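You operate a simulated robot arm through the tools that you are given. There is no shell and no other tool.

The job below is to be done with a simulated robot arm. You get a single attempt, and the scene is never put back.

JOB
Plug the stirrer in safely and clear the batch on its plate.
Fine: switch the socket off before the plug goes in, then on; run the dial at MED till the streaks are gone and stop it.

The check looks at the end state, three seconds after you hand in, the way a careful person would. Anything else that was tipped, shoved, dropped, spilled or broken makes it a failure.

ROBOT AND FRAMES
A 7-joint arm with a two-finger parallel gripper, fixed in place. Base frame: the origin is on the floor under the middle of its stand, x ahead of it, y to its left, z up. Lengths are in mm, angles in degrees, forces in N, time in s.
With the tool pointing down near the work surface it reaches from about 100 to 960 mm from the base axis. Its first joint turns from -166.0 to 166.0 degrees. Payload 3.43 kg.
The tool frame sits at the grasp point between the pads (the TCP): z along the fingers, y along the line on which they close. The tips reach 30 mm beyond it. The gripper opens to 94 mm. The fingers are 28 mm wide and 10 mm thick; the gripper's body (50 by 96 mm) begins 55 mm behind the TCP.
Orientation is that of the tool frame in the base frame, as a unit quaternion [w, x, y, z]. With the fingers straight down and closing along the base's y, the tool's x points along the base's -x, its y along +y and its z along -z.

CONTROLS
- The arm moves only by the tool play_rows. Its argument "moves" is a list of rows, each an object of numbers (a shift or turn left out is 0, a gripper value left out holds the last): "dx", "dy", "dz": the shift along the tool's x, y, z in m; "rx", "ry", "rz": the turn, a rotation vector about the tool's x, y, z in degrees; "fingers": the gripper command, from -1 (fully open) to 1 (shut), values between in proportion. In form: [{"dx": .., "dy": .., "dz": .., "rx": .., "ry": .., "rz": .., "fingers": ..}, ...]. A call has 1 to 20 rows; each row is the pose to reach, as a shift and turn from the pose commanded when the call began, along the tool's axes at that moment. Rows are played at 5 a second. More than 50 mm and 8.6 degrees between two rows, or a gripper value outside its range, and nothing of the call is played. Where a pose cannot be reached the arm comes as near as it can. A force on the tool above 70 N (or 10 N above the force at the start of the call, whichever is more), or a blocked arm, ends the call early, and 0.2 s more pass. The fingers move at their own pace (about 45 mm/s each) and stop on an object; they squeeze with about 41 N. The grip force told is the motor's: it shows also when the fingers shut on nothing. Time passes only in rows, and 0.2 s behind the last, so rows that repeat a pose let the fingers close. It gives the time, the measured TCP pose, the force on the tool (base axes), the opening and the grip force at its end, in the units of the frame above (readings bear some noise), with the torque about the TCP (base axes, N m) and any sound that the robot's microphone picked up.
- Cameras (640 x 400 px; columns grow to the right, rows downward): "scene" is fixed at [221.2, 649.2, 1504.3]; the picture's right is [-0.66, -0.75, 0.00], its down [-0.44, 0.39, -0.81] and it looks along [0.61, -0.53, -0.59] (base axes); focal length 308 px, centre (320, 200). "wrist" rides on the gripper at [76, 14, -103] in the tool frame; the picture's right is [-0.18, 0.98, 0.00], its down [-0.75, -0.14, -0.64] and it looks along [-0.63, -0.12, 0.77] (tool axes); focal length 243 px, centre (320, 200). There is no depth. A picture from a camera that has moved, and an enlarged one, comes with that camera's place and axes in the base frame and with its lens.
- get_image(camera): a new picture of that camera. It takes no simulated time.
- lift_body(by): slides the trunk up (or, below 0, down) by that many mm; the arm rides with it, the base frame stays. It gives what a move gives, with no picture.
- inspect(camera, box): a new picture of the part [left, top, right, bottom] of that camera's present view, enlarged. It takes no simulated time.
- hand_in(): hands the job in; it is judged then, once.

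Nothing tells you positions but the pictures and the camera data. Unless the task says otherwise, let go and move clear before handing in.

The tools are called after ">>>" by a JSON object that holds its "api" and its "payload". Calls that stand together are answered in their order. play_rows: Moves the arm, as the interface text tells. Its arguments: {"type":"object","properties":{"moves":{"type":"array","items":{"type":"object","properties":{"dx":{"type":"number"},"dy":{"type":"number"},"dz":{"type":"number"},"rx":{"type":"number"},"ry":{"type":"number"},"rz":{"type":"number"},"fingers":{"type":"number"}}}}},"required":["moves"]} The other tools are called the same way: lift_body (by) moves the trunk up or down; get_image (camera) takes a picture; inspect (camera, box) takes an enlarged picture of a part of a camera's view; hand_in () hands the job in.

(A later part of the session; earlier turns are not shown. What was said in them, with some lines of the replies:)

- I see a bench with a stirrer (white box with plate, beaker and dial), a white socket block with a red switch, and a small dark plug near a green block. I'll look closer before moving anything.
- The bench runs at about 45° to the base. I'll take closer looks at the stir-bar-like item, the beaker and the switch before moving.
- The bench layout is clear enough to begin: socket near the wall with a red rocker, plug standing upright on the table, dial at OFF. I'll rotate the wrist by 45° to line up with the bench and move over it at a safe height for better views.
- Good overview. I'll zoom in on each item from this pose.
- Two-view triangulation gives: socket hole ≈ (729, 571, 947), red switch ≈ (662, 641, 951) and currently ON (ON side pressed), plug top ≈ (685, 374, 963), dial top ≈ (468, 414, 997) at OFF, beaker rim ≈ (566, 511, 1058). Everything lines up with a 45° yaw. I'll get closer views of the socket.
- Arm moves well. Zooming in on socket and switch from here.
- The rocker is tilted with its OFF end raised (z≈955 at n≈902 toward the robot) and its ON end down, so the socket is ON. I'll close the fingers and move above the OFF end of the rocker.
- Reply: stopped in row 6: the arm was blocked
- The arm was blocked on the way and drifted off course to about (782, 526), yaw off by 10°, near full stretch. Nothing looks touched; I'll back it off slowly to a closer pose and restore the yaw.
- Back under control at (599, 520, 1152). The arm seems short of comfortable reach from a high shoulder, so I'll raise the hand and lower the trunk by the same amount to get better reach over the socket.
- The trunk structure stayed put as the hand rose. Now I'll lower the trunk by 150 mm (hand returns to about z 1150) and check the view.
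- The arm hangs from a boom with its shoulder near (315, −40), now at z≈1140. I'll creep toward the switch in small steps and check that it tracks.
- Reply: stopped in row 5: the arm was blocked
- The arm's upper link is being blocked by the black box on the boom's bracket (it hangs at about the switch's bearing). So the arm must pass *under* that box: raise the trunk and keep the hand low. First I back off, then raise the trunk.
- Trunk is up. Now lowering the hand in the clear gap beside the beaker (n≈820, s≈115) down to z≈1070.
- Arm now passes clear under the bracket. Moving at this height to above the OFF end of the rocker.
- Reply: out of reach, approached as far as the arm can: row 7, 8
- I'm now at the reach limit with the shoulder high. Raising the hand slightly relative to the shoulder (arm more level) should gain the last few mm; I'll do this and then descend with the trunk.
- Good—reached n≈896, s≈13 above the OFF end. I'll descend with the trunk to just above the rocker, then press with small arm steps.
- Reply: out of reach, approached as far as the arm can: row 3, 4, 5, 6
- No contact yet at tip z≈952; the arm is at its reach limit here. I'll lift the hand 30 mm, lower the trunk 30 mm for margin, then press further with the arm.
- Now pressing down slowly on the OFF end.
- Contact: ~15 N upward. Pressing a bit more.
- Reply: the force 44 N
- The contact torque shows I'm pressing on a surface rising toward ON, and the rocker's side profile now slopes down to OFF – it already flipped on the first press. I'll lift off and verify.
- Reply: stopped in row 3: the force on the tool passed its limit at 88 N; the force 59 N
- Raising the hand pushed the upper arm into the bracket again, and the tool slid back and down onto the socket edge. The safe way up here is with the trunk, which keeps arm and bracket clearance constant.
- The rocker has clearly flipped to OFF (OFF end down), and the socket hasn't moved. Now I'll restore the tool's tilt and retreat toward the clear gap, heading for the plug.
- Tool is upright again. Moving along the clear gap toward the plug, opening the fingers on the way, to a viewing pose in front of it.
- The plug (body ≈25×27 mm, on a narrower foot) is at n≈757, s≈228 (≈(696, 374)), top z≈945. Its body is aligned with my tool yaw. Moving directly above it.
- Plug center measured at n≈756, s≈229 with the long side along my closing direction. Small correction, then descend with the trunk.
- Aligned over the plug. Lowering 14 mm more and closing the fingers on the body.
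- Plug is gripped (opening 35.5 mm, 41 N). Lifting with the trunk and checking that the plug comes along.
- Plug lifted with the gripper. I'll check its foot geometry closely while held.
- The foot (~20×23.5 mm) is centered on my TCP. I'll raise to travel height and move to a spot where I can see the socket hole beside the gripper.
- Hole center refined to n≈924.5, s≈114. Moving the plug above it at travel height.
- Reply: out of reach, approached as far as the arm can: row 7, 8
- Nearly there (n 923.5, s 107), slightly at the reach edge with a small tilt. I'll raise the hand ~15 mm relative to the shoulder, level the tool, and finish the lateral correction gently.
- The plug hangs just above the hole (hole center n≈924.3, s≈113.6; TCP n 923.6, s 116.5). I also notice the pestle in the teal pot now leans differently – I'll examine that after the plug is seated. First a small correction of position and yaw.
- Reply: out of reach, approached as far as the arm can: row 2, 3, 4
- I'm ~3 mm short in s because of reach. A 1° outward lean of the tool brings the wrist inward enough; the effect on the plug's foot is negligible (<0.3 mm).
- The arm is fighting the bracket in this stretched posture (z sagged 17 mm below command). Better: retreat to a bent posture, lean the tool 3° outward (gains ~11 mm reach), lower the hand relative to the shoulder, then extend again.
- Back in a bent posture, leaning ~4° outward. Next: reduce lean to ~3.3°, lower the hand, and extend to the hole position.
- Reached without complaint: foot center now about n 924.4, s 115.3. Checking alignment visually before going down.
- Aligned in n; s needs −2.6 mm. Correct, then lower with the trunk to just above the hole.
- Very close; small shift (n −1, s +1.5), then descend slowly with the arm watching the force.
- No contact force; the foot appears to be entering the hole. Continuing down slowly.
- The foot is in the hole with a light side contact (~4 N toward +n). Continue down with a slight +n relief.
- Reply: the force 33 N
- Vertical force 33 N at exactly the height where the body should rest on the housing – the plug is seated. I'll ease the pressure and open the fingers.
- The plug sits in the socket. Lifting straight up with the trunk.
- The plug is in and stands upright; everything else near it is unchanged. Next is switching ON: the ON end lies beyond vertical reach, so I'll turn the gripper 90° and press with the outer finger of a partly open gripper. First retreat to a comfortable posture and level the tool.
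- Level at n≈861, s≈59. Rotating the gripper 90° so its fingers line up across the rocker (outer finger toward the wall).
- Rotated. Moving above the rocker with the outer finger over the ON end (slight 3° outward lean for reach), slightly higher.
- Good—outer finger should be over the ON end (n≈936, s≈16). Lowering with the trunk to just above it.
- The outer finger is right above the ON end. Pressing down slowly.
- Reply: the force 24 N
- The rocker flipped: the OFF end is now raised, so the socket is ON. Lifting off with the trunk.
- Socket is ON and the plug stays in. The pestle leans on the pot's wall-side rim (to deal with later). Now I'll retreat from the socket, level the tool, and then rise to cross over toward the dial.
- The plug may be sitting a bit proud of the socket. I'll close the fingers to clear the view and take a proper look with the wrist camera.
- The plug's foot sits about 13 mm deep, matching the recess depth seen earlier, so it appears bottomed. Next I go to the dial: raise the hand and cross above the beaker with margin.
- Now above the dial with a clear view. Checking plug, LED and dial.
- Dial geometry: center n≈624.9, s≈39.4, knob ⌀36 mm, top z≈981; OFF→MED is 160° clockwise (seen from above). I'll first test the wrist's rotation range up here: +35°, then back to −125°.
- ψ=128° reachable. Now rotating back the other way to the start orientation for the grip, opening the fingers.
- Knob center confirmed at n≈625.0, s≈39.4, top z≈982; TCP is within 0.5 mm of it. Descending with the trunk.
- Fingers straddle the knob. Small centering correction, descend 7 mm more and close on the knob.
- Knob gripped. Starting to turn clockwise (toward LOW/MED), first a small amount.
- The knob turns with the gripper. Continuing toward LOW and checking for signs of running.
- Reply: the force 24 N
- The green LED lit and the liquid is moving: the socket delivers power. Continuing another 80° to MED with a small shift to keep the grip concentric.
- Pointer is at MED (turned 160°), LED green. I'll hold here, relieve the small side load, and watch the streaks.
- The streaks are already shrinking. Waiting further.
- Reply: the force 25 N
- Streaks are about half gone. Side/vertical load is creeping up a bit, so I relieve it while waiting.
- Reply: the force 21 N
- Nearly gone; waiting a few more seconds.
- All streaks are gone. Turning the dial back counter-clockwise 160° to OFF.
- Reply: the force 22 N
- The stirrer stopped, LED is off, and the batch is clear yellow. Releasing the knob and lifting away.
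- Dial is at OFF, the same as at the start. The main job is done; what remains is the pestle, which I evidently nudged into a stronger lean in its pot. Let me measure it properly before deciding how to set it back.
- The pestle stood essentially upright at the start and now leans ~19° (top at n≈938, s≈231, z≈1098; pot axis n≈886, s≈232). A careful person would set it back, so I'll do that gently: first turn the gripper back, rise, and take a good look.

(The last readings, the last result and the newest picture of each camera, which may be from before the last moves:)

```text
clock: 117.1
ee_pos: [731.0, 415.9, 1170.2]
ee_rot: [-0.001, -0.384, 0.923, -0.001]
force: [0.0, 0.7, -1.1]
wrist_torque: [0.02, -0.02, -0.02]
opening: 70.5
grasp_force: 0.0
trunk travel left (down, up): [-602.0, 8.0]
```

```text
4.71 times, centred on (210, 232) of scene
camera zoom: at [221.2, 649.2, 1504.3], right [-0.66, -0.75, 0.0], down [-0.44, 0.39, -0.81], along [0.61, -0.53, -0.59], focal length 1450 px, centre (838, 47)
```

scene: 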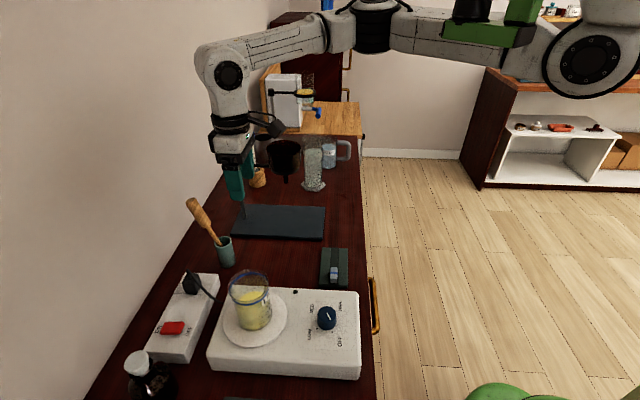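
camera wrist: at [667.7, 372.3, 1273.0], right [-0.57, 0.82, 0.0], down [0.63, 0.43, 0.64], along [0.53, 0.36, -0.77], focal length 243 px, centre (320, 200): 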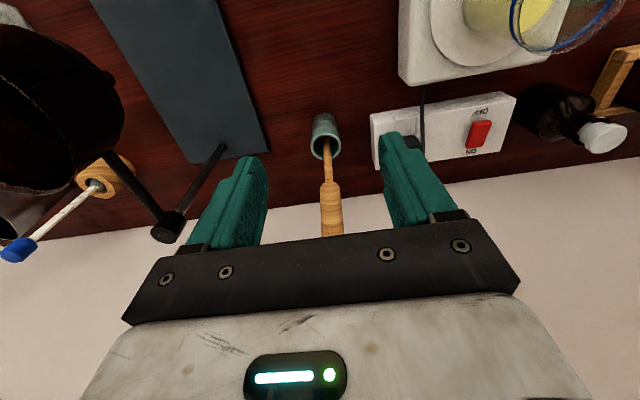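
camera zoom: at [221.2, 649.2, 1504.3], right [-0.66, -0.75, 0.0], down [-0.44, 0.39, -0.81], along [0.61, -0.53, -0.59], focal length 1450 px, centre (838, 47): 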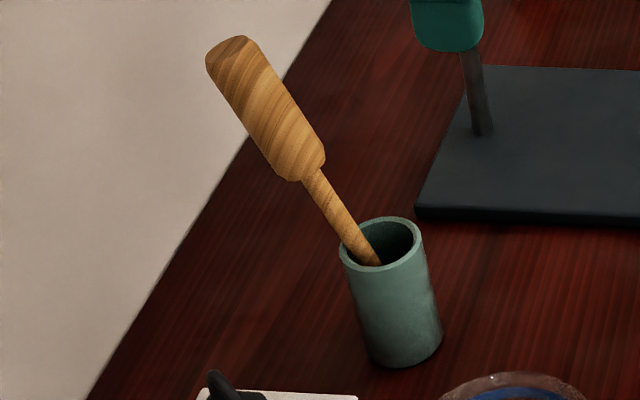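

Good measurement: pestle leans ~16° toward the wall only (s≈230), handle ⌀≈24 mm, pot axis n≈889, s≈229. I'll move above the handle, then lower over it with open fingers.

>>> {"api": "play_rows", "payload": {"moves": [{"dx": -0.02, "dy": -0.002, "fingers": -0.5}, {"dx": -0.04, "dy": -0.004, "fingers": -0.5}, {"dx": -0.06, "dy": -0.005, "fingers": -0.5}, {"dx": -0.08, "dy": -0.006, "fingers": -0.5}, {"dx": -0.1, "dy": -0.007, "fingers": -0.5}, {"dx": -0.1175, "dy": -0.0075, "fingers": -0.5}, {"dx": -0.1175, "dy": -0.0075, "fingers": -0.5}]}}

>>> {"api": "get_image", "payload": {"camera": "wrist"}}

>>> {"api": "get_image", "payload": {"camera": "scene"}}

```text
clock: 118.7
ee_pos: [814.2, 487.4, 1169.8]
ee_rot: [-0.002, -0.384, 0.923, -0.001]
force: [0.3, -0.1, 0.8]
wrist_torque: [0.0, -0.07, 0.01]
opening: 70.3
grasp_force: 0.1
out of reach, approached as far as the arm can: row 6, 7
trunk travel left (down, up): [-602.0, 8.0]
```

```text
taken
camera wrist: at [750.8, 443.8, 1272.7], right [-0.57, 0.82, 0.0], down [0.63, 0.43, 0.64], along [0.53, 0.36, -0.77], focal length 243 px, centre (320, 200)
```

wrist: 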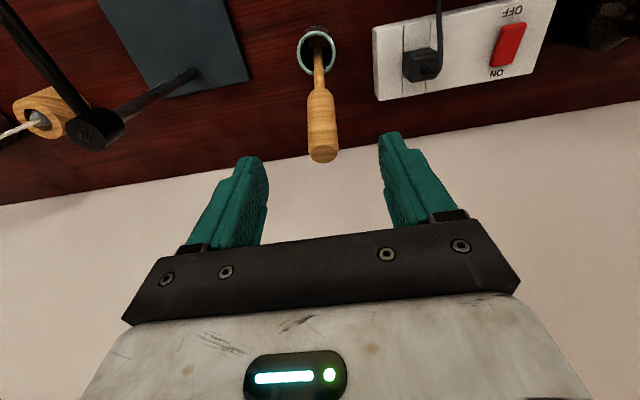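

```text
taken
```

scene: 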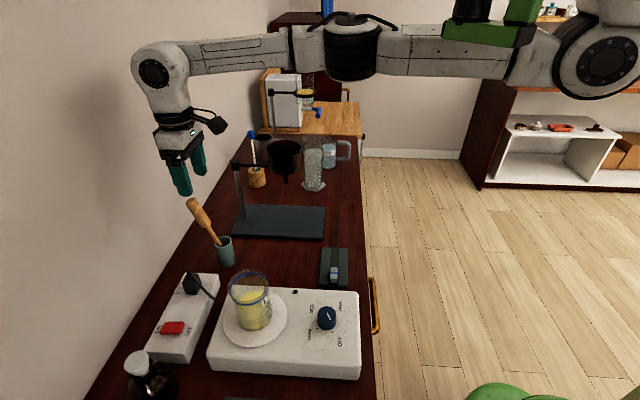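

Slightly short in reach; leaning the tool 5° outward lets me get fully over the handle.

>>> {"api": "play_rows", "payload": {"moves": [{"ry": -1.5, "fingers": -0.5}, {"ry": -3, "fingers": -0.5}, {"dx": -0.003, "ry": -4.5, "fingers": -0.5}, {"dx": -0.006, "dy": 0.0004, "ry": -5, "fingers": -0.5}, {"dx": -0.0085, "dy": 0.0006, "ry": -5, "fingers": -0.5}, {"dx": -0.0085, "dy": 0.0006, "ry": -5, "fingers": -0.5}]}}

>>> {"api": "get_image", "payload": {"camera": "wrist"}}

```text
clock: 120.1
ee_pos: [819.5, 494.2, 1170.7]
ee_rot: [0.04, -0.383, 0.923, 0.018]
force: [0.3, 0.3, -0.3]
wrist_torque: [0.01, -0.02, -0.02]
opening: 70.3
grasp_force: 0.0
trunk travel left (down, up): [-602.0, 8.0]
```

```text
taken
camera wrist: at [748.8, 444.2, 1265.7], right [-0.57, 0.82, 0.02], down [0.59, 0.39, 0.7], along [0.57, 0.41, -0.71], focal length 243 px, centre (320, 200)
```

wrist: 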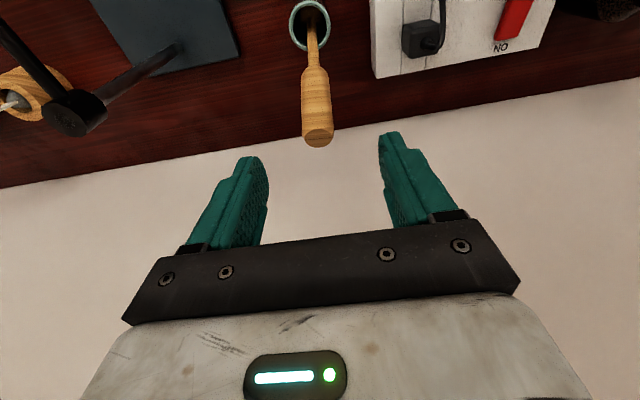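

Now aligned (n≈929, s≈230). Small s-correction and lower over the handle with the trunk.

>>> {"api": "play_rows", "payload": {"moves": [{"dx": 0.001, "dy": -0.0015, "fingers": -0.5}, {"dx": 0.001, "dy": -0.0015, "fingers": -0.5}]}}

>>> {"api": "lift_body", "payload": {"by": -60}}

>>> {"api": "get_image", "payload": {"camera": "wrist"}}

>>> {"api": "inspect", "payload": {"camera": "scene", "box": [120, 130, 260, 280]}}

```text
clock: 120.7
ee_pos: [819.5, 491.7, 1171.4]
ee_rot: [0.04, -0.383, 0.923, 0.017]
force: [-0.4, -0.5, -0.7]
wrist_torque: [0.02, -0.01, 0.02]
opening: 70.6
grasp_force: 0.0
trunk travel left (down, up): [-602.0, 8.0]
```

```text
clock: 121.7
ee_pos: [820.0, 490.9, 1110.9]
ee_rot: [0.039, -0.384, 0.922, 0.016]
force: [0.7, -0.4, -1.0]
wrist_torque: [0.01, 0.0, 0.01]
opening: 70.3
grasp_force: 0.0
trunk travel left (down, up): [-542.0, 68.0]
```

```text
taken
camera wrist: at [749.0, 442.3, 1205.9], right [-0.57, 0.82, 0.02], down [0.59, 0.39, 0.7], along [0.57, 0.41, -0.71], focal length 243 px, centre (320, 200)
```

wrist: 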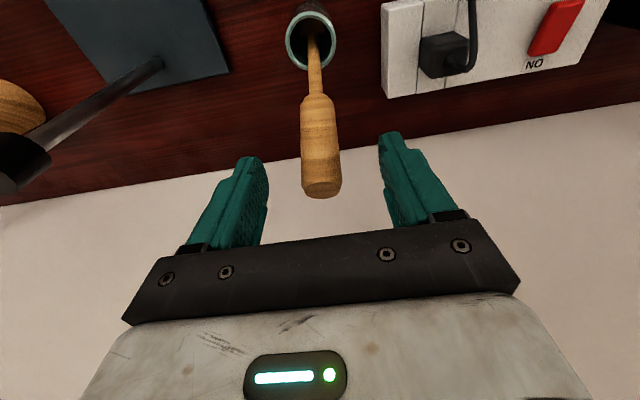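

```text
2.67 times, centred on (190, 205) of scene
camera zoom: at [221.2, 649.2, 1504.3], right [-0.66, -0.75, 0.0], down [-0.44, 0.39, -0.81], along [0.61, -0.53, -0.59], focal length 822 px, centre (667, 187)
```

zoom: 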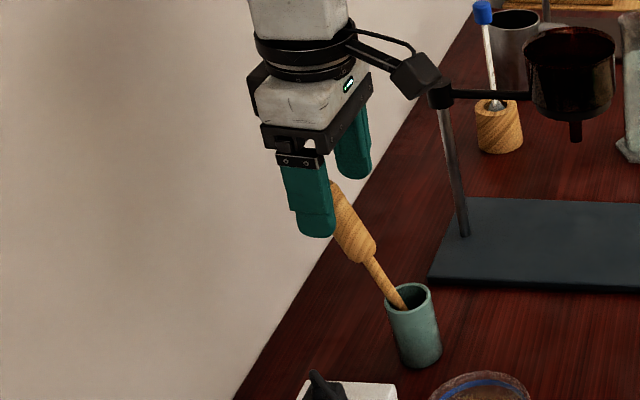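

>>> {"api": "lift_body", "payload": {"by": -46}}

>>> {"api": "get_image", "payload": {"camera": "wrist"}}

>>> {"api": "inspect", "payload": {"camera": "scene", "box": [120, 150, 260, 290]}}

```text
clock: 122.6
ee_pos: [818.6, 492.6, 1064.5]
ee_rot: [0.04, -0.383, 0.923, 0.017]
force: [-0.3, 0.1, -0.4]
wrist_torque: [0.0, -0.02, -0.02]
opening: 70.7
grasp_force: 0.0
trunk travel left (down, up): [-496.0, 114.0]
```

```text
taken
camera wrist: at [749.0, 442.3, 1159.9], right [-0.57, 0.82, 0.02], down [0.59, 0.39, 0.7], along [0.57, 0.41, -0.71], focal length 243 px, centre (320, 200)
```

wrist: 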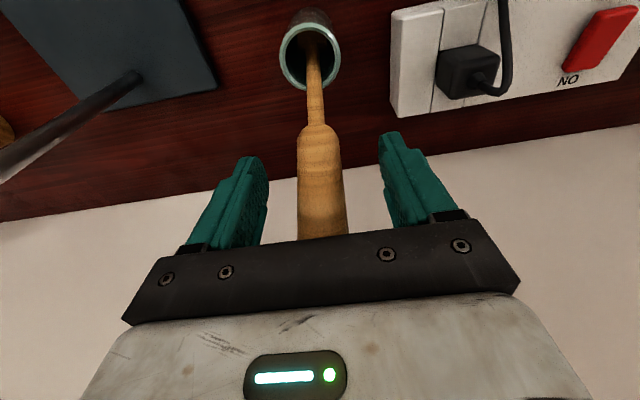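

```text
2.86 times, centred on (190, 220) of scene
camera zoom: at [221.2, 649.2, 1504.3], right [-0.66, -0.75, 0.0], down [-0.44, 0.39, -0.81], along [0.61, -0.53, -0.59], focal length 880 px, centre (691, 143)
```

zoom: 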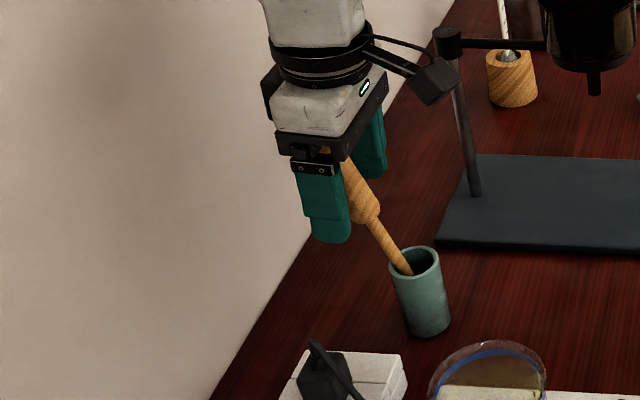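

The handle is between the fingers. Shift 4 mm toward the robot for better pad coverage, then close.

>>> {"api": "play_rows", "payload": {"moves": [{"dx": 0.004, "fingers": -0.5}, {"dx": 0.004, "fingers": -0.2}, {"dx": 0.004, "fingers": 0.1}, {"dx": 0.004, "fingers": 0.35}, {"dx": 0.004, "fingers": 0.6}, {"dx": 0.004, "fingers": 1}, {"dx": 0.004, "fingers": 1}, {"dx": 0.004, "fingers": 1}]}}

>>> {"api": "get_image", "payload": {"camera": "wrist"}}

>>> {"api": "inspect", "payload": {"camera": "scene", "box": [120, 150, 260, 290]}}

```text
clock: 124.4
ee_pos: [815.7, 489.5, 1064.4]
ee_rot: [0.041, -0.383, 0.923, 0.016]
force: [-1.0, 0.5, 0.9]
wrist_torque: [0.14, 0.12, -0.07]
opening: 28.8
grasp_force: 40.6
trunk travel left (down, up): [-496.0, 114.0]
```

```text
taken
camera wrist: at [746.1, 439.2, 1159.4], right [-0.57, 0.82, 0.02], down [0.59, 0.39, 0.7], along [0.57, 0.41, -0.71], focal length 243 px, centre (320, 200)
```

wrist: 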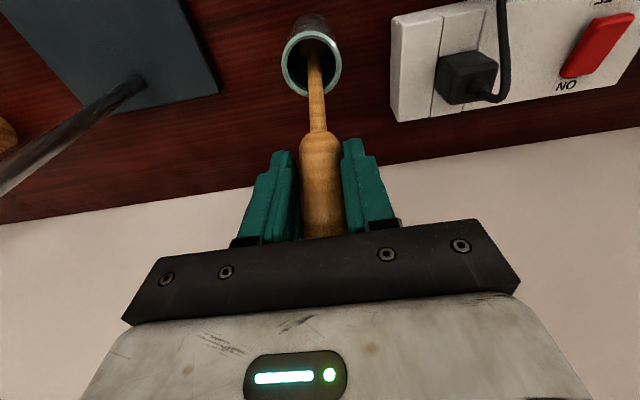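

```text
2.86 times, centred on (190, 220) of scene
camera zoom: at [221.2, 649.2, 1504.3], right [-0.66, -0.75, 0.0], down [-0.44, 0.39, -0.81], along [0.61, -0.53, -0.59], focal length 880 px, centre (691, 143)
```

zoom: 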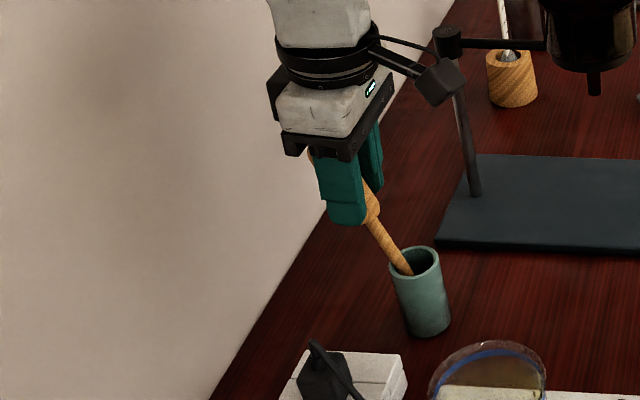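

The handle is gripped (28.8 mm). Now lift it slightly and begin rotating it upright about its foot, first by 4°.

>>> {"api": "play_rows", "payload": {"moves": [{"dx": -0.0004, "dz": -0.004, "fingers": 1}, {"dx": -0.0007, "dz": -0.008, "fingers": 1}, {"dx": 0.0016, "dz": -0.0089, "ry": -1, "fingers": 1}, {"dx": 0.00385, "dz": -0.0099, "ry": -2, "fingers": 1}, {"dx": 0.0061, "dz": -0.0106, "ry": -3, "fingers": 1}, {"dx": 0.0084, "dz": -0.0114, "ry": -4, "fingers": 1}, {"dx": 0.0084, "dz": -0.0114, "ry": -4, "fingers": 1}]}}

>>> {"api": "inspect", "payload": {"camera": "scene", "box": [150, 170, 250, 280]}}

>>> {"api": "get_image", "payload": {"camera": "wrist"}}

```text
clock: 126.0
ee_pos: [810.1, 482.0, 1075.5]
ee_rot: [0.072, -0.382, 0.921, 0.03]
force: [-1.0, 0.3, -0.4]
wrist_torque: [0.06, -0.01, 0.01]
opening: 28.9
grasp_force: 41.0
trunk travel left (down, up): [-496.0, 114.0]
```

```text
3.64 times, centred on (200, 225) of scene
camera zoom: at [221.2, 649.2, 1504.3], right [-0.66, -0.75, 0.0], down [-0.44, 0.39, -0.81], along [0.61, -0.53, -0.59], focal length 1120 px, centre (756, 109)
```

zoom: 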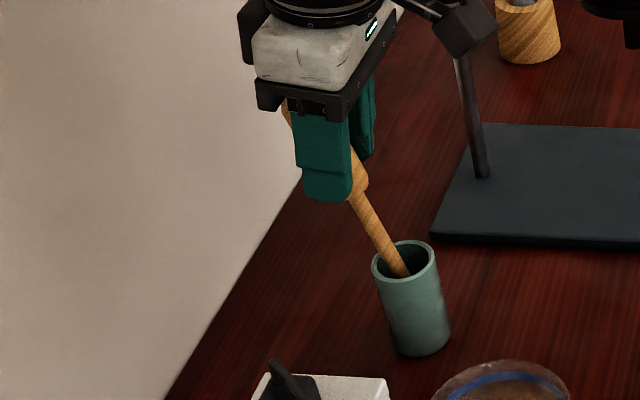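

```text
taken
camera wrist: at [735.0, 427.7, 1163.6], right [-0.57, 0.82, 0.03], down [0.55, 0.36, 0.75], along [0.61, 0.44, -0.66], focal length 243 px, centre (320, 200)
```

wrist: 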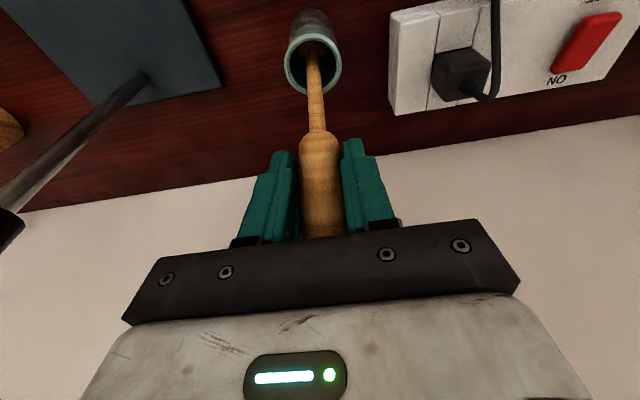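

Tracking well, the pot is not moving. Continuing to rotate the pestle upright.

>>> {"api": "play_rows", "payload": {"moves": [{"dx": 0.0022, "dz": -0.0008, "ry": -1, "fingers": 1}, {"dx": 0.0045, "dz": -0.0016, "ry": -2, "fingers": 1}, {"dx": 0.0067, "dy": 0.0003, "dz": -0.0024, "ry": -3, "fingers": 1}, {"dx": 0.009, "dy": 0.0005, "dz": -0.0032, "ry": -4, "fingers": 1}, {"dx": 0.0113, "dy": 0.0008, "dz": -0.0038, "ry": -5, "fingers": 1}, {"dx": 0.0136, "dy": 0.001, "dz": -0.0044, "ry": -6, "fingers": 1}, {"dx": 0.0159, "dy": 0.0012, "dz": -0.005, "ry": -7, "fingers": 1}, {"dx": 0.0181, "dy": 0.0014, "dz": -0.0056, "ry": -8, "fingers": 1}, {"dx": 0.0181, "dy": 0.0014, "dz": -0.0056, "ry": -8, "fingers": 1}]}}

>>> {"api": "inspect", "payload": {"camera": "scene", "box": [150, 170, 250, 280]}}

>>> {"api": "get_image", "payload": {"camera": "wrist"}}

```text
clock: 128.0
ee_pos: [796.1, 470.8, 1078.0]
ee_rot: [0.136, -0.379, 0.914, 0.057]
force: [0.6, -0.4, -0.2]
wrist_torque: [0.0, 0.02, 0.02]
opening: 28.6
grasp_force: 41.2
trunk travel left (down, up): [-496.0, 114.0]
```

```text
3.64 times, centred on (200, 225) of scene
camera zoom: at [221.2, 649.2, 1504.3], right [-0.66, -0.75, 0.0], down [-0.44, 0.39, -0.81], along [0.61, -0.53, -0.59], focal length 1120 px, centre (756, 109)
```

zoom: 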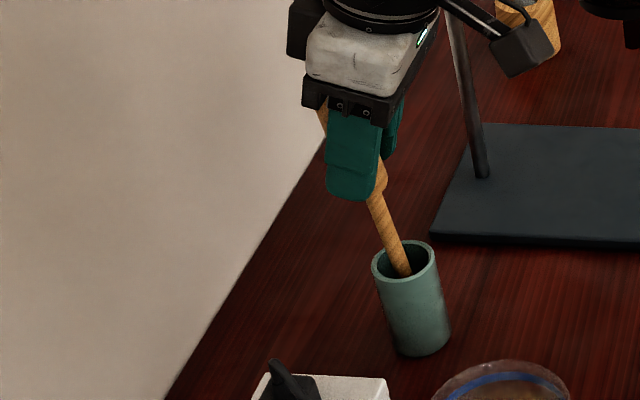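

```text
taken
camera wrist: at [712.7, 407.6, 1153.4], right [-0.57, 0.82, 0.05], down [0.48, 0.28, 0.83], along [0.67, 0.5, -0.55], focal length 243 px, centre (320, 200)
```

wrist: 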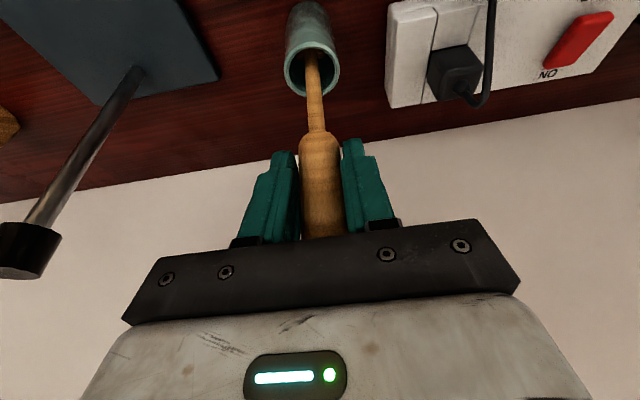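

>>> {"api": "play_rows", "payload": {"moves": [{"dx": 0.0023, "dz": -0.0008, "ry": -1, "fingers": 1}, {"dx": 0.0046, "dz": -0.0015, "ry": -2, "fingers": 1}, {"dx": 0.007, "dz": -0.0022, "ry": -3, "fingers": 1}, {"dx": 0.0106, "dz": -0.0033, "ry": -4.5, "fingers": 1}, {"dx": 0.0106, "dz": -0.0033, "ry": -4.5, "fingers": 1}]}}

>>> {"api": "inspect", "payload": {"camera": "scene", "box": [150, 170, 250, 280]}}

>>> {"api": "inspect", "payload": {"camera": "wrist", "box": [250, 0, 390, 200]}}

```text
clock: 129.2
ee_pos: [787.4, 461.9, 1077.1]
ee_rot: [0.172, -0.377, 0.907, 0.072]
force: [-0.5, 0.0, -0.5]
wrist_torque: [-0.01, -0.01, 0.0]
opening: 28.8
grasp_force: 41.2
trunk travel left (down, up): [-496.0, 114.0]
```

```text
3.64 times, centred on (200, 225) of scene
camera zoom: at [221.2, 649.2, 1504.3], right [-0.66, -0.75, 0.0], down [-0.44, 0.39, -0.81], along [0.61, -0.53, -0.59], focal length 1120 px, centre (756, 109)
```

zoom: 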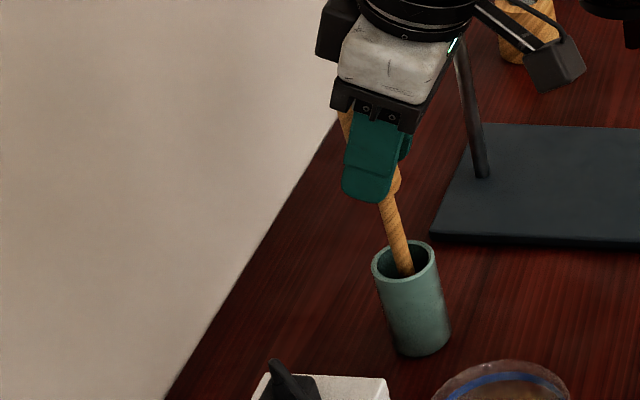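

```text
2.00 times, centred on (320, 100) of wrist
camera zoom: at [700.3, 395.9, 1144.8], right [-0.58, 0.81, 0.07], down [0.43, 0.23, 0.87], along [0.7, 0.53, -0.48], focal length 485 px, centre (320, 400)
```

zoom: 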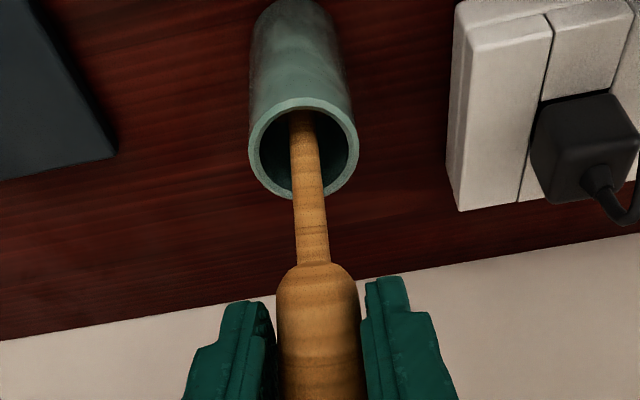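

>>> {"api": "play_rows", "payload": {"moves": [{"dx": 0.0027, "dz": -0.0011, "ry": -1, "fingers": 1}, {"dx": 0.0054, "dz": -0.0023, "ry": -2, "fingers": 1}, {"dx": 0.0054, "dz": -0.0023, "ry": -2, "fingers": 1}]}}

>>> {"api": "inspect", "payload": {"camera": "scene", "box": [180, 190, 250, 275]}}

>>> {"api": "inspect", "payload": {"camera": "wrist", "box": [250, 0, 390, 200]}}

```text
clock: 130.0
ee_pos: [784.0, 459.1, 1077.5]
ee_rot: [0.188, -0.376, 0.904, 0.078]
force: [0.6, -0.5, -1.3]
wrist_torque: [-0.04, 0.01, 0.0]
opening: 29.0
grasp_force: 41.0
trunk travel left (down, up): [-496.0, 114.0]
```

```text
4.71 times, centred on (215, 232) of scene
camera zoom: at [221.2, 649.2, 1504.3], right [-0.66, -0.75, 0.0], down [-0.44, 0.39, -0.81], along [0.61, -0.53, -0.59], focal length 1450 px, centre (814, 47)
```

zoom: 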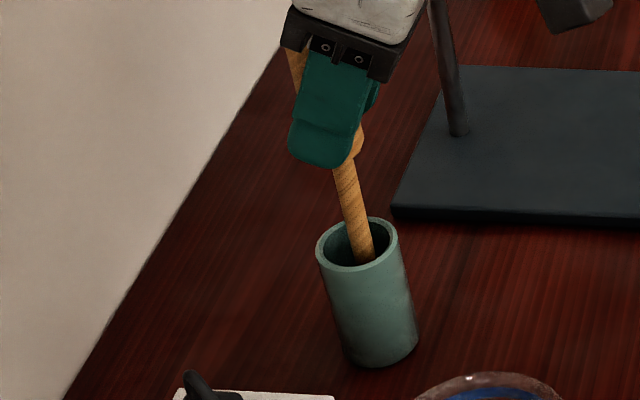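

```text
2.00 times, centred on (320, 100) of wrist
camera zoom: at [694.6, 390.1, 1141.2], right [-0.58, 0.81, 0.07], down [0.41, 0.21, 0.89], along [0.71, 0.54, -0.45], focal length 485 px, centre (320, 400)
```

zoom: 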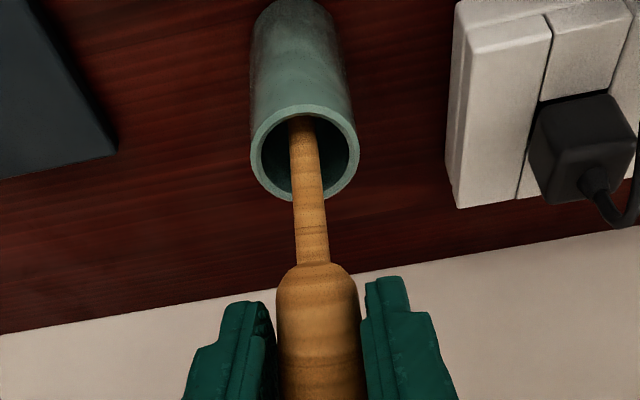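

The pestle is now vertical and centered in the pot. Lowering it gently to the pot's bottom.

>>> {"api": "play_rows", "payload": {"moves": [{"dx": 0.0008, "dz": 0.0018, "fingers": 1}, {"dx": 0.0016, "dz": 0.0037, "fingers": 1}, {"dx": 0.0024, "dz": 0.0055, "fingers": 1}, {"dx": 0.0024, "dz": 0.0055, "fingers": 1}]}}

```text
clock: 131.0
ee_pos: [783.2, 457.9, 1070.9]
ee_rot: [0.187, -0.375, 0.904, 0.078]
force: [0.2, 0.7, -0.7]
wrist_torque: [-0.03, 0.01, 0.0]
opening: 28.9
grasp_force: 40.9
trunk travel left (down, up): [-496.0, 114.0]
```

>>> {"api": "play_rows", "payload": {"moves": [{"dx": 0.0004, "dz": 0.0009, "fingers": 1}, {"dx": 0.0008, "dz": 0.0018, "fingers": 1}, {"dx": 0.0008, "dz": 0.0018, "fingers": 1}]}}

>>> {"api": "play_rows", "payload": {"moves": [{"dx": 0.0004, "dz": 0.0009, "fingers": 1}, {"dx": 0.0006, "dz": 0.0014, "fingers": 1}, {"dx": 0.0006, "dz": 0.0014, "fingers": 1}]}}

```text
clock: 131.8
ee_pos: [784.0, 458.6, 1069.1]
ee_rot: [0.188, -0.376, 0.904, 0.078]
force: [0.4, -1.0, -0.2]
wrist_torque: [0.0, -0.01, 0.01]
opening: 28.8
grasp_force: 41.0
trunk travel left (down, up): [-496.0, 114.0]
```

```text
clock: 132.6
ee_pos: [784.7, 459.6, 1068.7]
ee_rot: [0.188, -0.375, 0.904, 0.079]
force: [-0.5, 0.0, 0.6]
wrist_torque: [-0.01, 0.03, 0.03]
opening: 28.8
grasp_force: 40.6
trunk travel left (down, up): [-496.0, 114.0]
```

>>> {"api": "play_rows", "payload": {"moves": [{"dx": 0.0004, "dz": 0.0009, "fingers": 1}, {"dx": 0.0008, "dz": 0.0018, "fingers": 1}, {"dx": 0.0008, "dz": 0.0018, "fingers": 1}]}}

>>> {"api": "play_rows", "payload": {"moves": [{"dx": 0.0004, "dz": 0.0009, "fingers": 1}, {"dx": 0.0008, "dz": 0.0018, "fingers": 1}, {"dx": 0.0008, "dz": 0.0018, "fingers": 1}]}}

>>> {"api": "inspect", "payload": {"camera": "scene", "box": [180, 190, 250, 275]}}

```text
clock: 133.4
ee_pos: [783.4, 458.4, 1068.6]
ee_rot: [0.19, -0.375, 0.904, 0.078]
force: [-2.0, -2.6, 15.2]
wrist_torque: [-0.29, 0.22, 0.01]
opening: 29.0
grasp_force: 41.5
trunk travel left (down, up): [-496.0, 114.0]
```

```text
clock: 134.2
ee_pos: [782.5, 459.2, 1067.2]
ee_rot: [0.19, -0.376, 0.904, 0.08]
force: [0.1, 0.0, 32.7]
wrist_torque: [0.21, -0.27, 0.01]
opening: 29.0
grasp_force: 40.9
trunk travel left (down, up): [-496.0, 114.0]
```

```text
4.71 times, centred on (215, 232) of scene
camera zoom: at [221.2, 649.2, 1504.3], right [-0.66, -0.75, 0.0], down [-0.44, 0.39, -0.81], along [0.61, -0.53, -0.59], focal length 1450 px, centre (814, 47)
```

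zoom: 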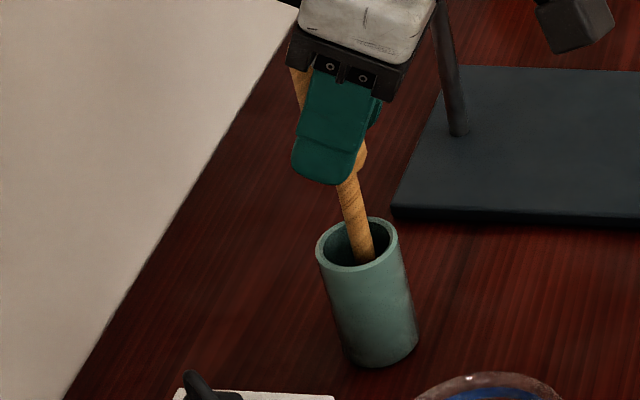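

Bottom contact reached (force rises). Easing the pressure to near zero, then opening slowly.

>>> {"api": "play_rows", "payload": {"moves": [{"dx": -0.0006, "dz": -0.0013, "fingers": 1}, {"dx": -0.001, "dz": -0.0023, "fingers": 1}, {"dx": -0.001, "dz": -0.0023, "fingers": 1}]}}

>>> {"api": "inspect", "payload": {"camera": "wrist", "box": [250, 0, 390, 200]}}

```text
clock: 135.0
ee_pos: [783.1, 458.6, 1067.5]
ee_rot: [0.188, -0.376, 0.904, 0.079]
force: [3.9, 3.7, 18.9]
wrist_torque: [0.75, -0.65, -0.01]
opening: 28.7
grasp_force: 40.8
trunk travel left (down, up): [-496.0, 114.0]
```

```text
2.00 times, centred on (320, 100) of wrist
camera zoom: at [694.7, 389.8, 1130.4], right [-0.58, 0.81, 0.07], down [0.41, 0.21, 0.89], along [0.71, 0.54, -0.45], focal length 485 px, centre (320, 400)
```

zoom: 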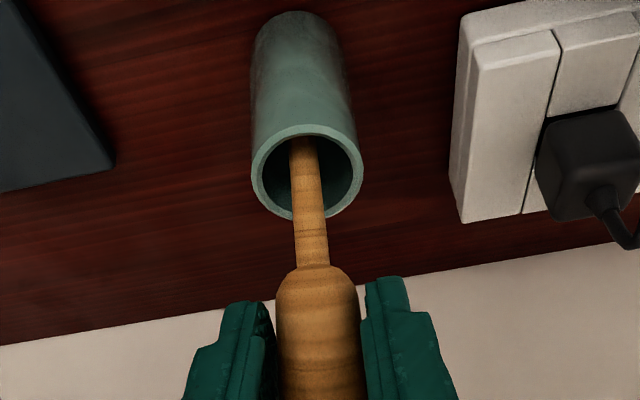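

>>> {"api": "play_rows", "payload": {"moves": [{"dx": -0.0006, "dz": -0.0003, "fingers": 1}, {"dx": -0.0011, "dz": -0.0008, "fingers": 1}, {"dx": -0.0011, "dz": -0.0008, "fingers": 1}, {"dx": -0.0011, "dz": -0.0008, "fingers": 1}]}}

```text
clock: 136.0
ee_pos: [784.1, 458.7, 1066.0]
ee_rot: [0.187, -0.375, 0.905, 0.077]
force: [-1.3, -0.7, 3.7]
wrist_torque: [-0.03, 0.18, 0.03]
opening: 28.6
grasp_force: 41.7
trunk travel left (down, up): [-496.0, 114.0]
```

Loads are near zero. Opening the fingers in small steps.

>>> {"api": "play_rows", "payload": {"moves": [{"fingers": 0.36}, {"fingers": 0.33}, {"fingers": 0.3}, {"fingers": 0.26}, {"fingers": 0.22}, {"fingers": 0.2}, {"fingers": 0.2}]}}

>>> {"api": "inspect", "payload": {"camera": "wrist", "box": [250, 0, 390, 200]}}

>>> {"api": "inspect", "payload": {"camera": "scene", "box": [180, 190, 250, 275]}}

```text
clock: 137.6
ee_pos: [784.0, 458.5, 1069.6]
ee_rot: [0.188, -0.376, 0.904, 0.078]
force: [-0.1, 1.2, 0.5]
wrist_torque: [0.02, -0.01, -0.03]
opening: 37.7
grasp_force: 0.1
trunk travel left (down, up): [-496.0, 114.0]
```

```text
2.00 times, centred on (320, 100) of wrist
camera zoom: at [695.8, 390.3, 1131.6], right [-0.58, 0.81, 0.07], down [0.41, 0.21, 0.89], along [0.71, 0.54, -0.45], focal length 485 px, centre (320, 400)
```

zoom: 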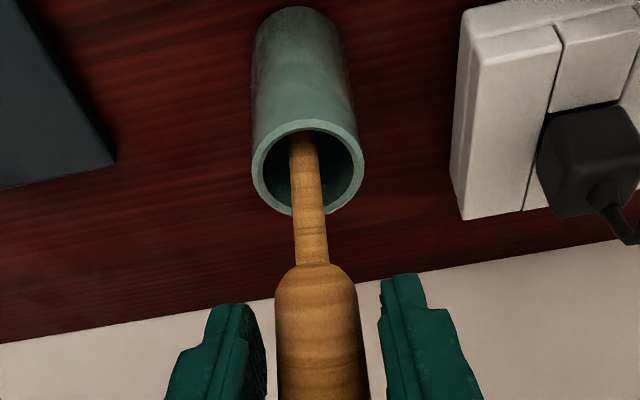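

```text
4.71 times, centred on (215, 232) of scene
camera zoom: at [221.2, 649.2, 1504.3], right [-0.66, -0.75, 0.0], down [-0.44, 0.39, -0.81], along [0.61, -0.53, -0.59], focal length 1450 px, centre (814, 47)
```

zoom: 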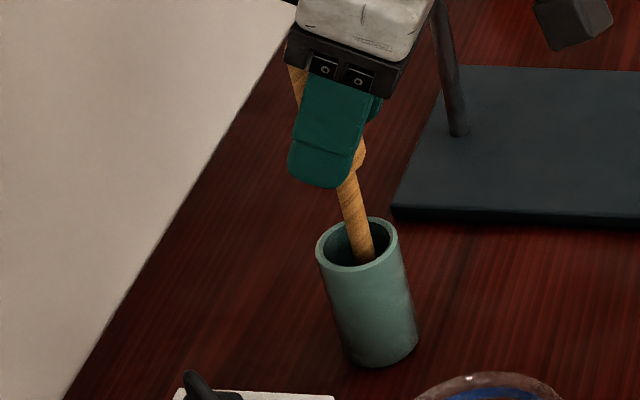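

The pestle stands free and upright between the fingers. Opening wider and withdrawing along the tool axis.

>>> {"api": "play_rows", "payload": {"moves": [{"fingers": 0.1}, {"fingers": 0.0}, {"fingers": -0.15}, {"fingers": -0.3}, {"fingers": -0.4}, {"fingers": -0.4}]}}

>>> {"api": "inspect", "payload": {"camera": "wrist", "box": [230, 0, 410, 240]}}

```text
clock: 139.0
ee_pos: [784.1, 459.4, 1068.3]
ee_rot: [0.188, -0.376, 0.904, 0.078]
force: [0.9, -0.2, -0.3]
wrist_torque: [0.01, 0.0, 0.0]
opening: 65.7
grasp_force: 0.0
trunk travel left (down, up): [-496.0, 114.0]
```

```text
1.67 times, centred on (320, 120) of wrist
camera zoom: at [695.8, 390.3, 1131.6], right [-0.58, 0.81, 0.07], down [0.41, 0.21, 0.89], along [0.71, 0.54, -0.45], focal length 404 px, centre (320, 333)
```

zoom: 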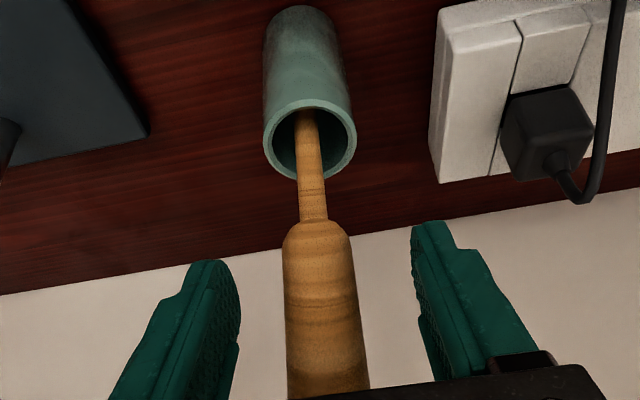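

>>> {"api": "play_rows", "payload": {"moves": [{"dz": -0.008, "fingers": -0.4}, {"dz": -0.02, "fingers": -0.4}, {"dz": -0.035, "fingers": -0.4}, {"dz": -0.05, "fingers": -0.4}, {"dz": -0.065, "fingers": -0.4}, {"dz": -0.08, "fingers": -0.4}, {"dz": -0.095, "fingers": -0.4}, {"dz": -0.11, "fingers": -0.4}, {"dz": -0.11, "fingers": -0.4}]}}

>>> {"api": "get_image", "payload": {"camera": "wrist"}}

>>> {"api": "get_image", "payload": {"camera": "scene"}}

```text
clock: 141.0
ee_pos: [753.7, 425.7, 1169.4]
ee_rot: [0.187, -0.375, 0.905, 0.078]
force: [0.1, -0.9, -0.3]
wrist_torque: [-0.01, 0.03, 0.01]
opening: 65.9
grasp_force: 0.1
trunk travel left (down, up): [-496.0, 114.0]
```

```text
taken
camera wrist: at [664.8, 359.1, 1233.3], right [-0.58, 0.81, 0.07], down [0.41, 0.21, 0.89], along [0.71, 0.54, -0.45], focal length 243 px, centre (320, 200)
```

wrist: 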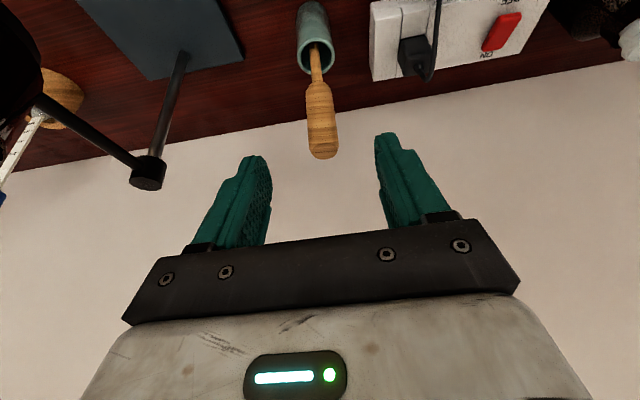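

```text
taken
```

scene: 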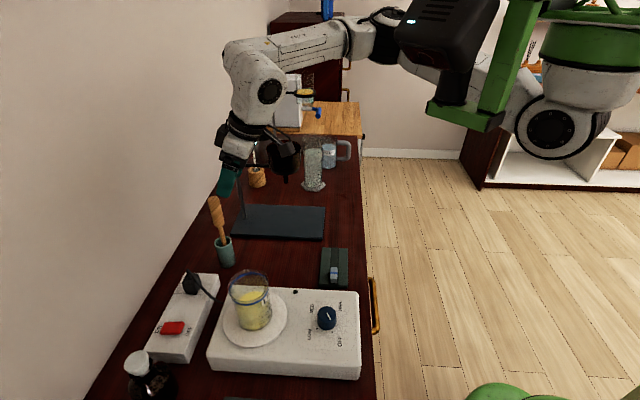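

The pestle stands upright again, matching the initial picture. Verifying details.

>>> {"api": "inspect", "payload": {"camera": "scene", "box": [200, 60, 380, 260]}}

>>> {"api": "inspect", "payload": {"camera": "scene", "box": [120, 230, 400, 400]}}

>>> {"api": "inspect", "payload": {"camera": "scene", "box": [180, 185, 250, 275]}}

>>> {"api": "inspect", "payload": {"camera": "scene", "box": [165, 255, 225, 305]}}

```text
2.00 times, centred on (290, 160) of scene
camera zoom: at [221.2, 649.2, 1504.3], right [-0.66, -0.75, 0.0], down [-0.44, 0.39, -0.81], along [0.61, -0.53, -0.59], focal length 616 px, centre (380, 280)
```

zoom: 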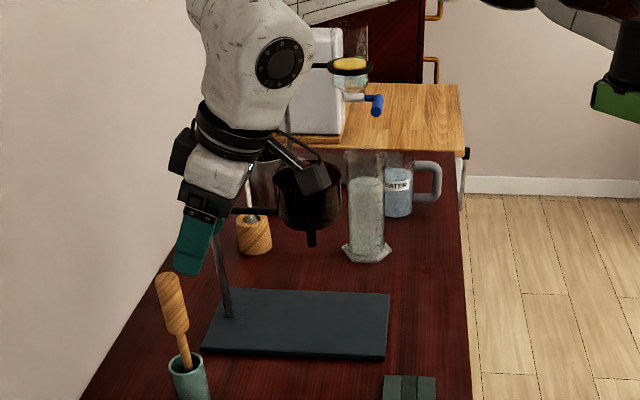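

```text
2.29 times, centred on (260, 315) of scene
camera zoom: at [221.2, 649.2, 1504.3], right [-0.66, -0.75, 0.0], down [-0.44, 0.39, -0.81], along [0.61, -0.53, -0.59], focal length 704 px, centre (457, -63)
```

zoom: 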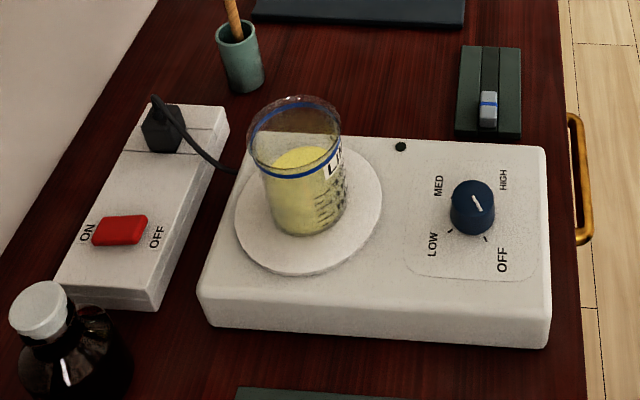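

```text
4.44 times, centred on (215, 230) of scene
camera zoom: at [221.2, 649.2, 1504.3], right [-0.66, -0.75, 0.0], down [-0.44, 0.39, -0.81], along [0.61, -0.53, -0.59], focal length 1369 px, centre (787, 67)
```

zoom: 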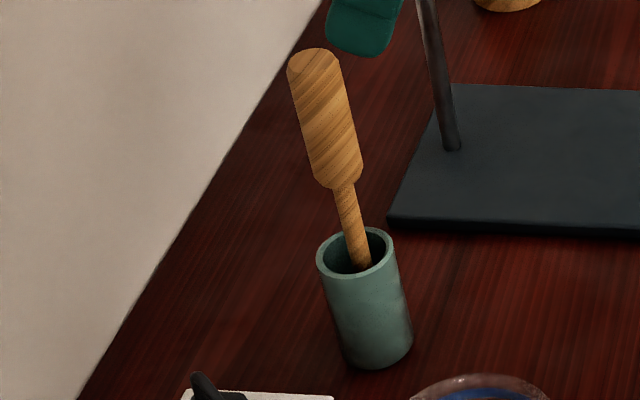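

```text
8.00 times, centred on (195, 280) of scene
camera zoom: at [221.2, 649.2, 1504.3], right [-0.66, -0.75, 0.0], down [-0.44, 0.39, -0.81], along [0.61, -0.53, -0.59], focal length 2465 px, centre (1320, -440)
```

zoom: 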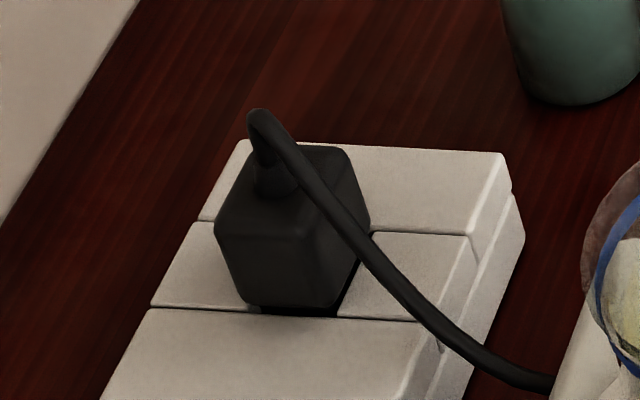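

Everything matches the start (pestle upright, bottle, stand and bar untouched), with the plug in, socket ON, dial OFF and batch clear. Now I retreat the arm to a safe, clear pose.

>>> {"api": "play_rows", "payload": {"moves": [{"dx": 0.011, "dz": -0.007, "ry": 2.3, "fingers": -0.4}, {"dx": 0.022, "dz": -0.014, "ry": 4.7, "fingers": -0.4}, {"dx": 0.033, "dz": -0.021, "ry": 7, "fingers": -0.4}, {"dx": 0.044, "dz": -0.028, "ry": 9.4, "fingers": -0.4}, {"dx": 0.056, "dz": -0.035, "ry": 11.7, "fingers": -0.4}, {"dx": 0.067, "dz": -0.042, "ry": 14.1, "fingers": -0.4}, {"dx": 0.078, "dz": -0.049, "ry": 16.4, "fingers": -0.4}, {"dx": 0.089, "dz": -0.056, "ry": 18.8, "fingers": -0.4}, {"dx": 0.1, "dz": -0.063, "ry": 21.1, "fingers": -0.4}, {"dx": 0.111, "dz": -0.07, "ry": 23.5, "fingers": -0.4}, {"dx": 0.111, "dz": -0.07, "ry": 23.5, "fingers": -0.4}]}}

>>> {"api": "lift_body", "payload": {"by": 60}}

>>> {"api": "get_image", "payload": {"camera": "scene"}}

>>> {"api": "get_image", "payload": {"camera": "wrist"}}

```text
clock: 143.4
ee_pos: [662.0, 336.1, 1189.0]
ee_rot: [-0.001, -0.383, 0.924, 0.0]
force: [-0.4, 0.5, 0.7]
wrist_torque: [-0.01, -0.02, 0.0]
opening: 65.8
grasp_force: 0.0
trunk travel left (down, up): [-496.0, 114.0]
```

```text
clock: 144.4
ee_pos: [662.3, 335.8, 1250.4]
ee_rot: [-0.001, -0.384, 0.923, 0.0]
force: [0.1, 0.4, -0.3]
wrist_torque: [-0.03, 0.0, 0.04]
opening: 65.8
grasp_force: 0.1
trunk travel left (down, up): [-556.0, 54.0]
```

```text
taken
```

scene: 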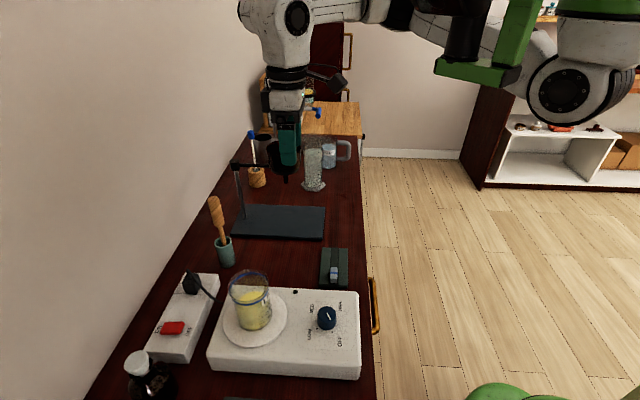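

```text
taken
camera wrist: at [597.8, 292.5, 1351.2], right [-0.57, 0.82, 0.0], down [0.63, 0.43, 0.64], along [0.53, 0.36, -0.77], focal length 243 px, centre (320, 200)
```

wrist: 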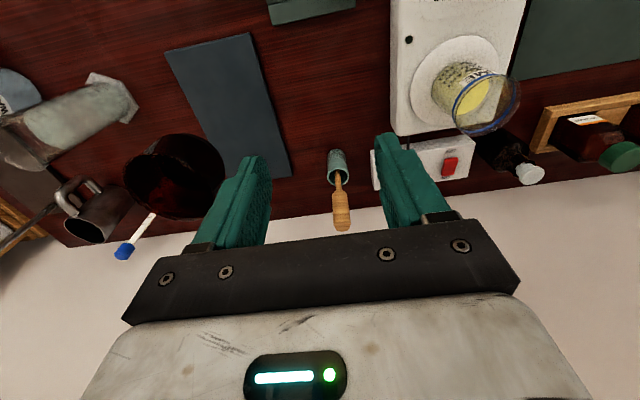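

>>> {"api": "inspect", "payload": {"camera": "wrist", "box": [380, 0, 560, 190]}}

>>> {"api": "inspect", "payload": {"camera": "scene", "box": [280, 270, 380, 370]}}

>>> {"api": "inspect", "payload": {"camera": "scene", "box": [145, 300, 205, 360]}}

```text
2.11 times, centred on (470, 95) of wrist
camera zoom: at [597.8, 292.5, 1351.2], right [-0.57, 0.82, 0.0], down [0.63, 0.43, 0.64], along [0.53, 0.36, -0.77], focal length 511 px, centre (4, 421)
```

zoom: 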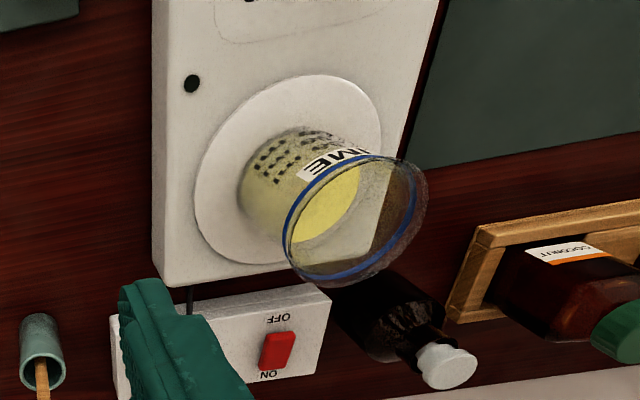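

```text
4.00 times, centred on (330, 320) of scene
camera zoom: at [221.2, 649.2, 1504.3], right [-0.66, -0.75, 0.0], down [-0.44, 0.39, -0.81], along [0.61, -0.53, -0.59], focal length 1232 px, centre (280, -280)
```

zoom: 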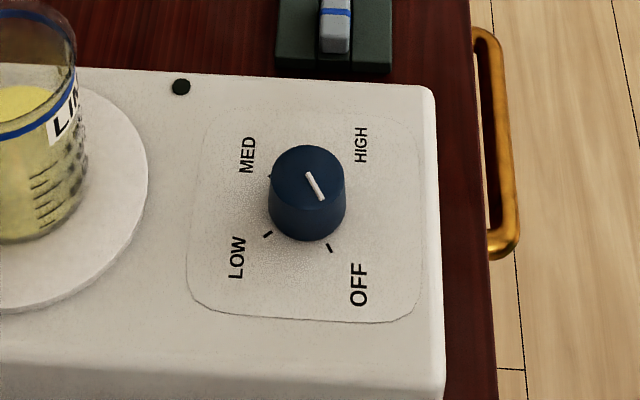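

```text
6.67 times, centred on (175, 330) of scene
camera zoom: at [221.2, 649.2, 1504.3], right [-0.66, -0.75, 0.0], down [-0.44, 0.39, -0.81], along [0.61, -0.53, -0.59], focal length 2054 px, centre (1287, -667)
```

zoom: 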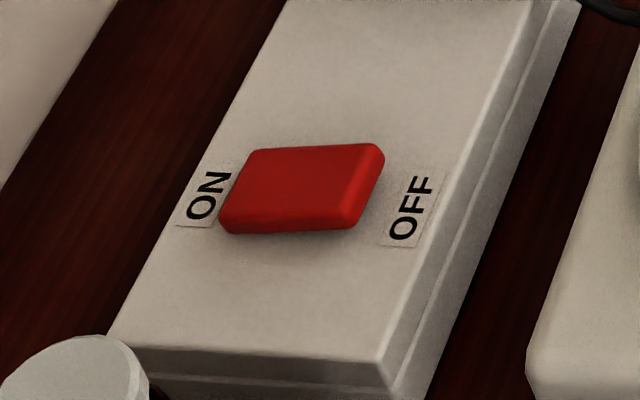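

The final pictures agree with the job. The plug is in, the socket is ON, the dial is back at OFF with its light out, the batch is plain yellow with no streaks, and the pestle stands upright again. The gripper is open and empty and the arm is clear of everything, so I'm handing in.

>>> {"api": "hand_in", "payload": {}}

```text
The job is handed in.
```

The stirrer is plugged in, and the batch on its plate mixed until no streaks were visible. I have handed the job in and have not seen the check's result.

- **Socket:** I switched it off before the plug went in, then back on. The stirrer's green light came on when I turned the dial, so power reached it.
- **Plug:** it looks as if it sits a few millimetres above the socket face. I took that as fully home because the stirrer ran, and I did not press it further.
- **Mixing:** the dial ran at MED for about 13 seconds. The dial is back at OFF and the stirrer's light is out.
- **Pestle:** while moving the plug I knocked the pestle in the teal pot, and it fell from upright to leaning. I picked it up, stood it upright in the pot again and let go. It looks the same as at the start, but it was disturbed.
- **Socket contact:** after the first switch press the arm was blocked and the fingers pressed on the edge of the socket, with about 88 N at the peak. The socket did not move and I saw no damage.

Nothing else looked moved in the last pictures, and the arm is clear of the bench with the gripper empty.
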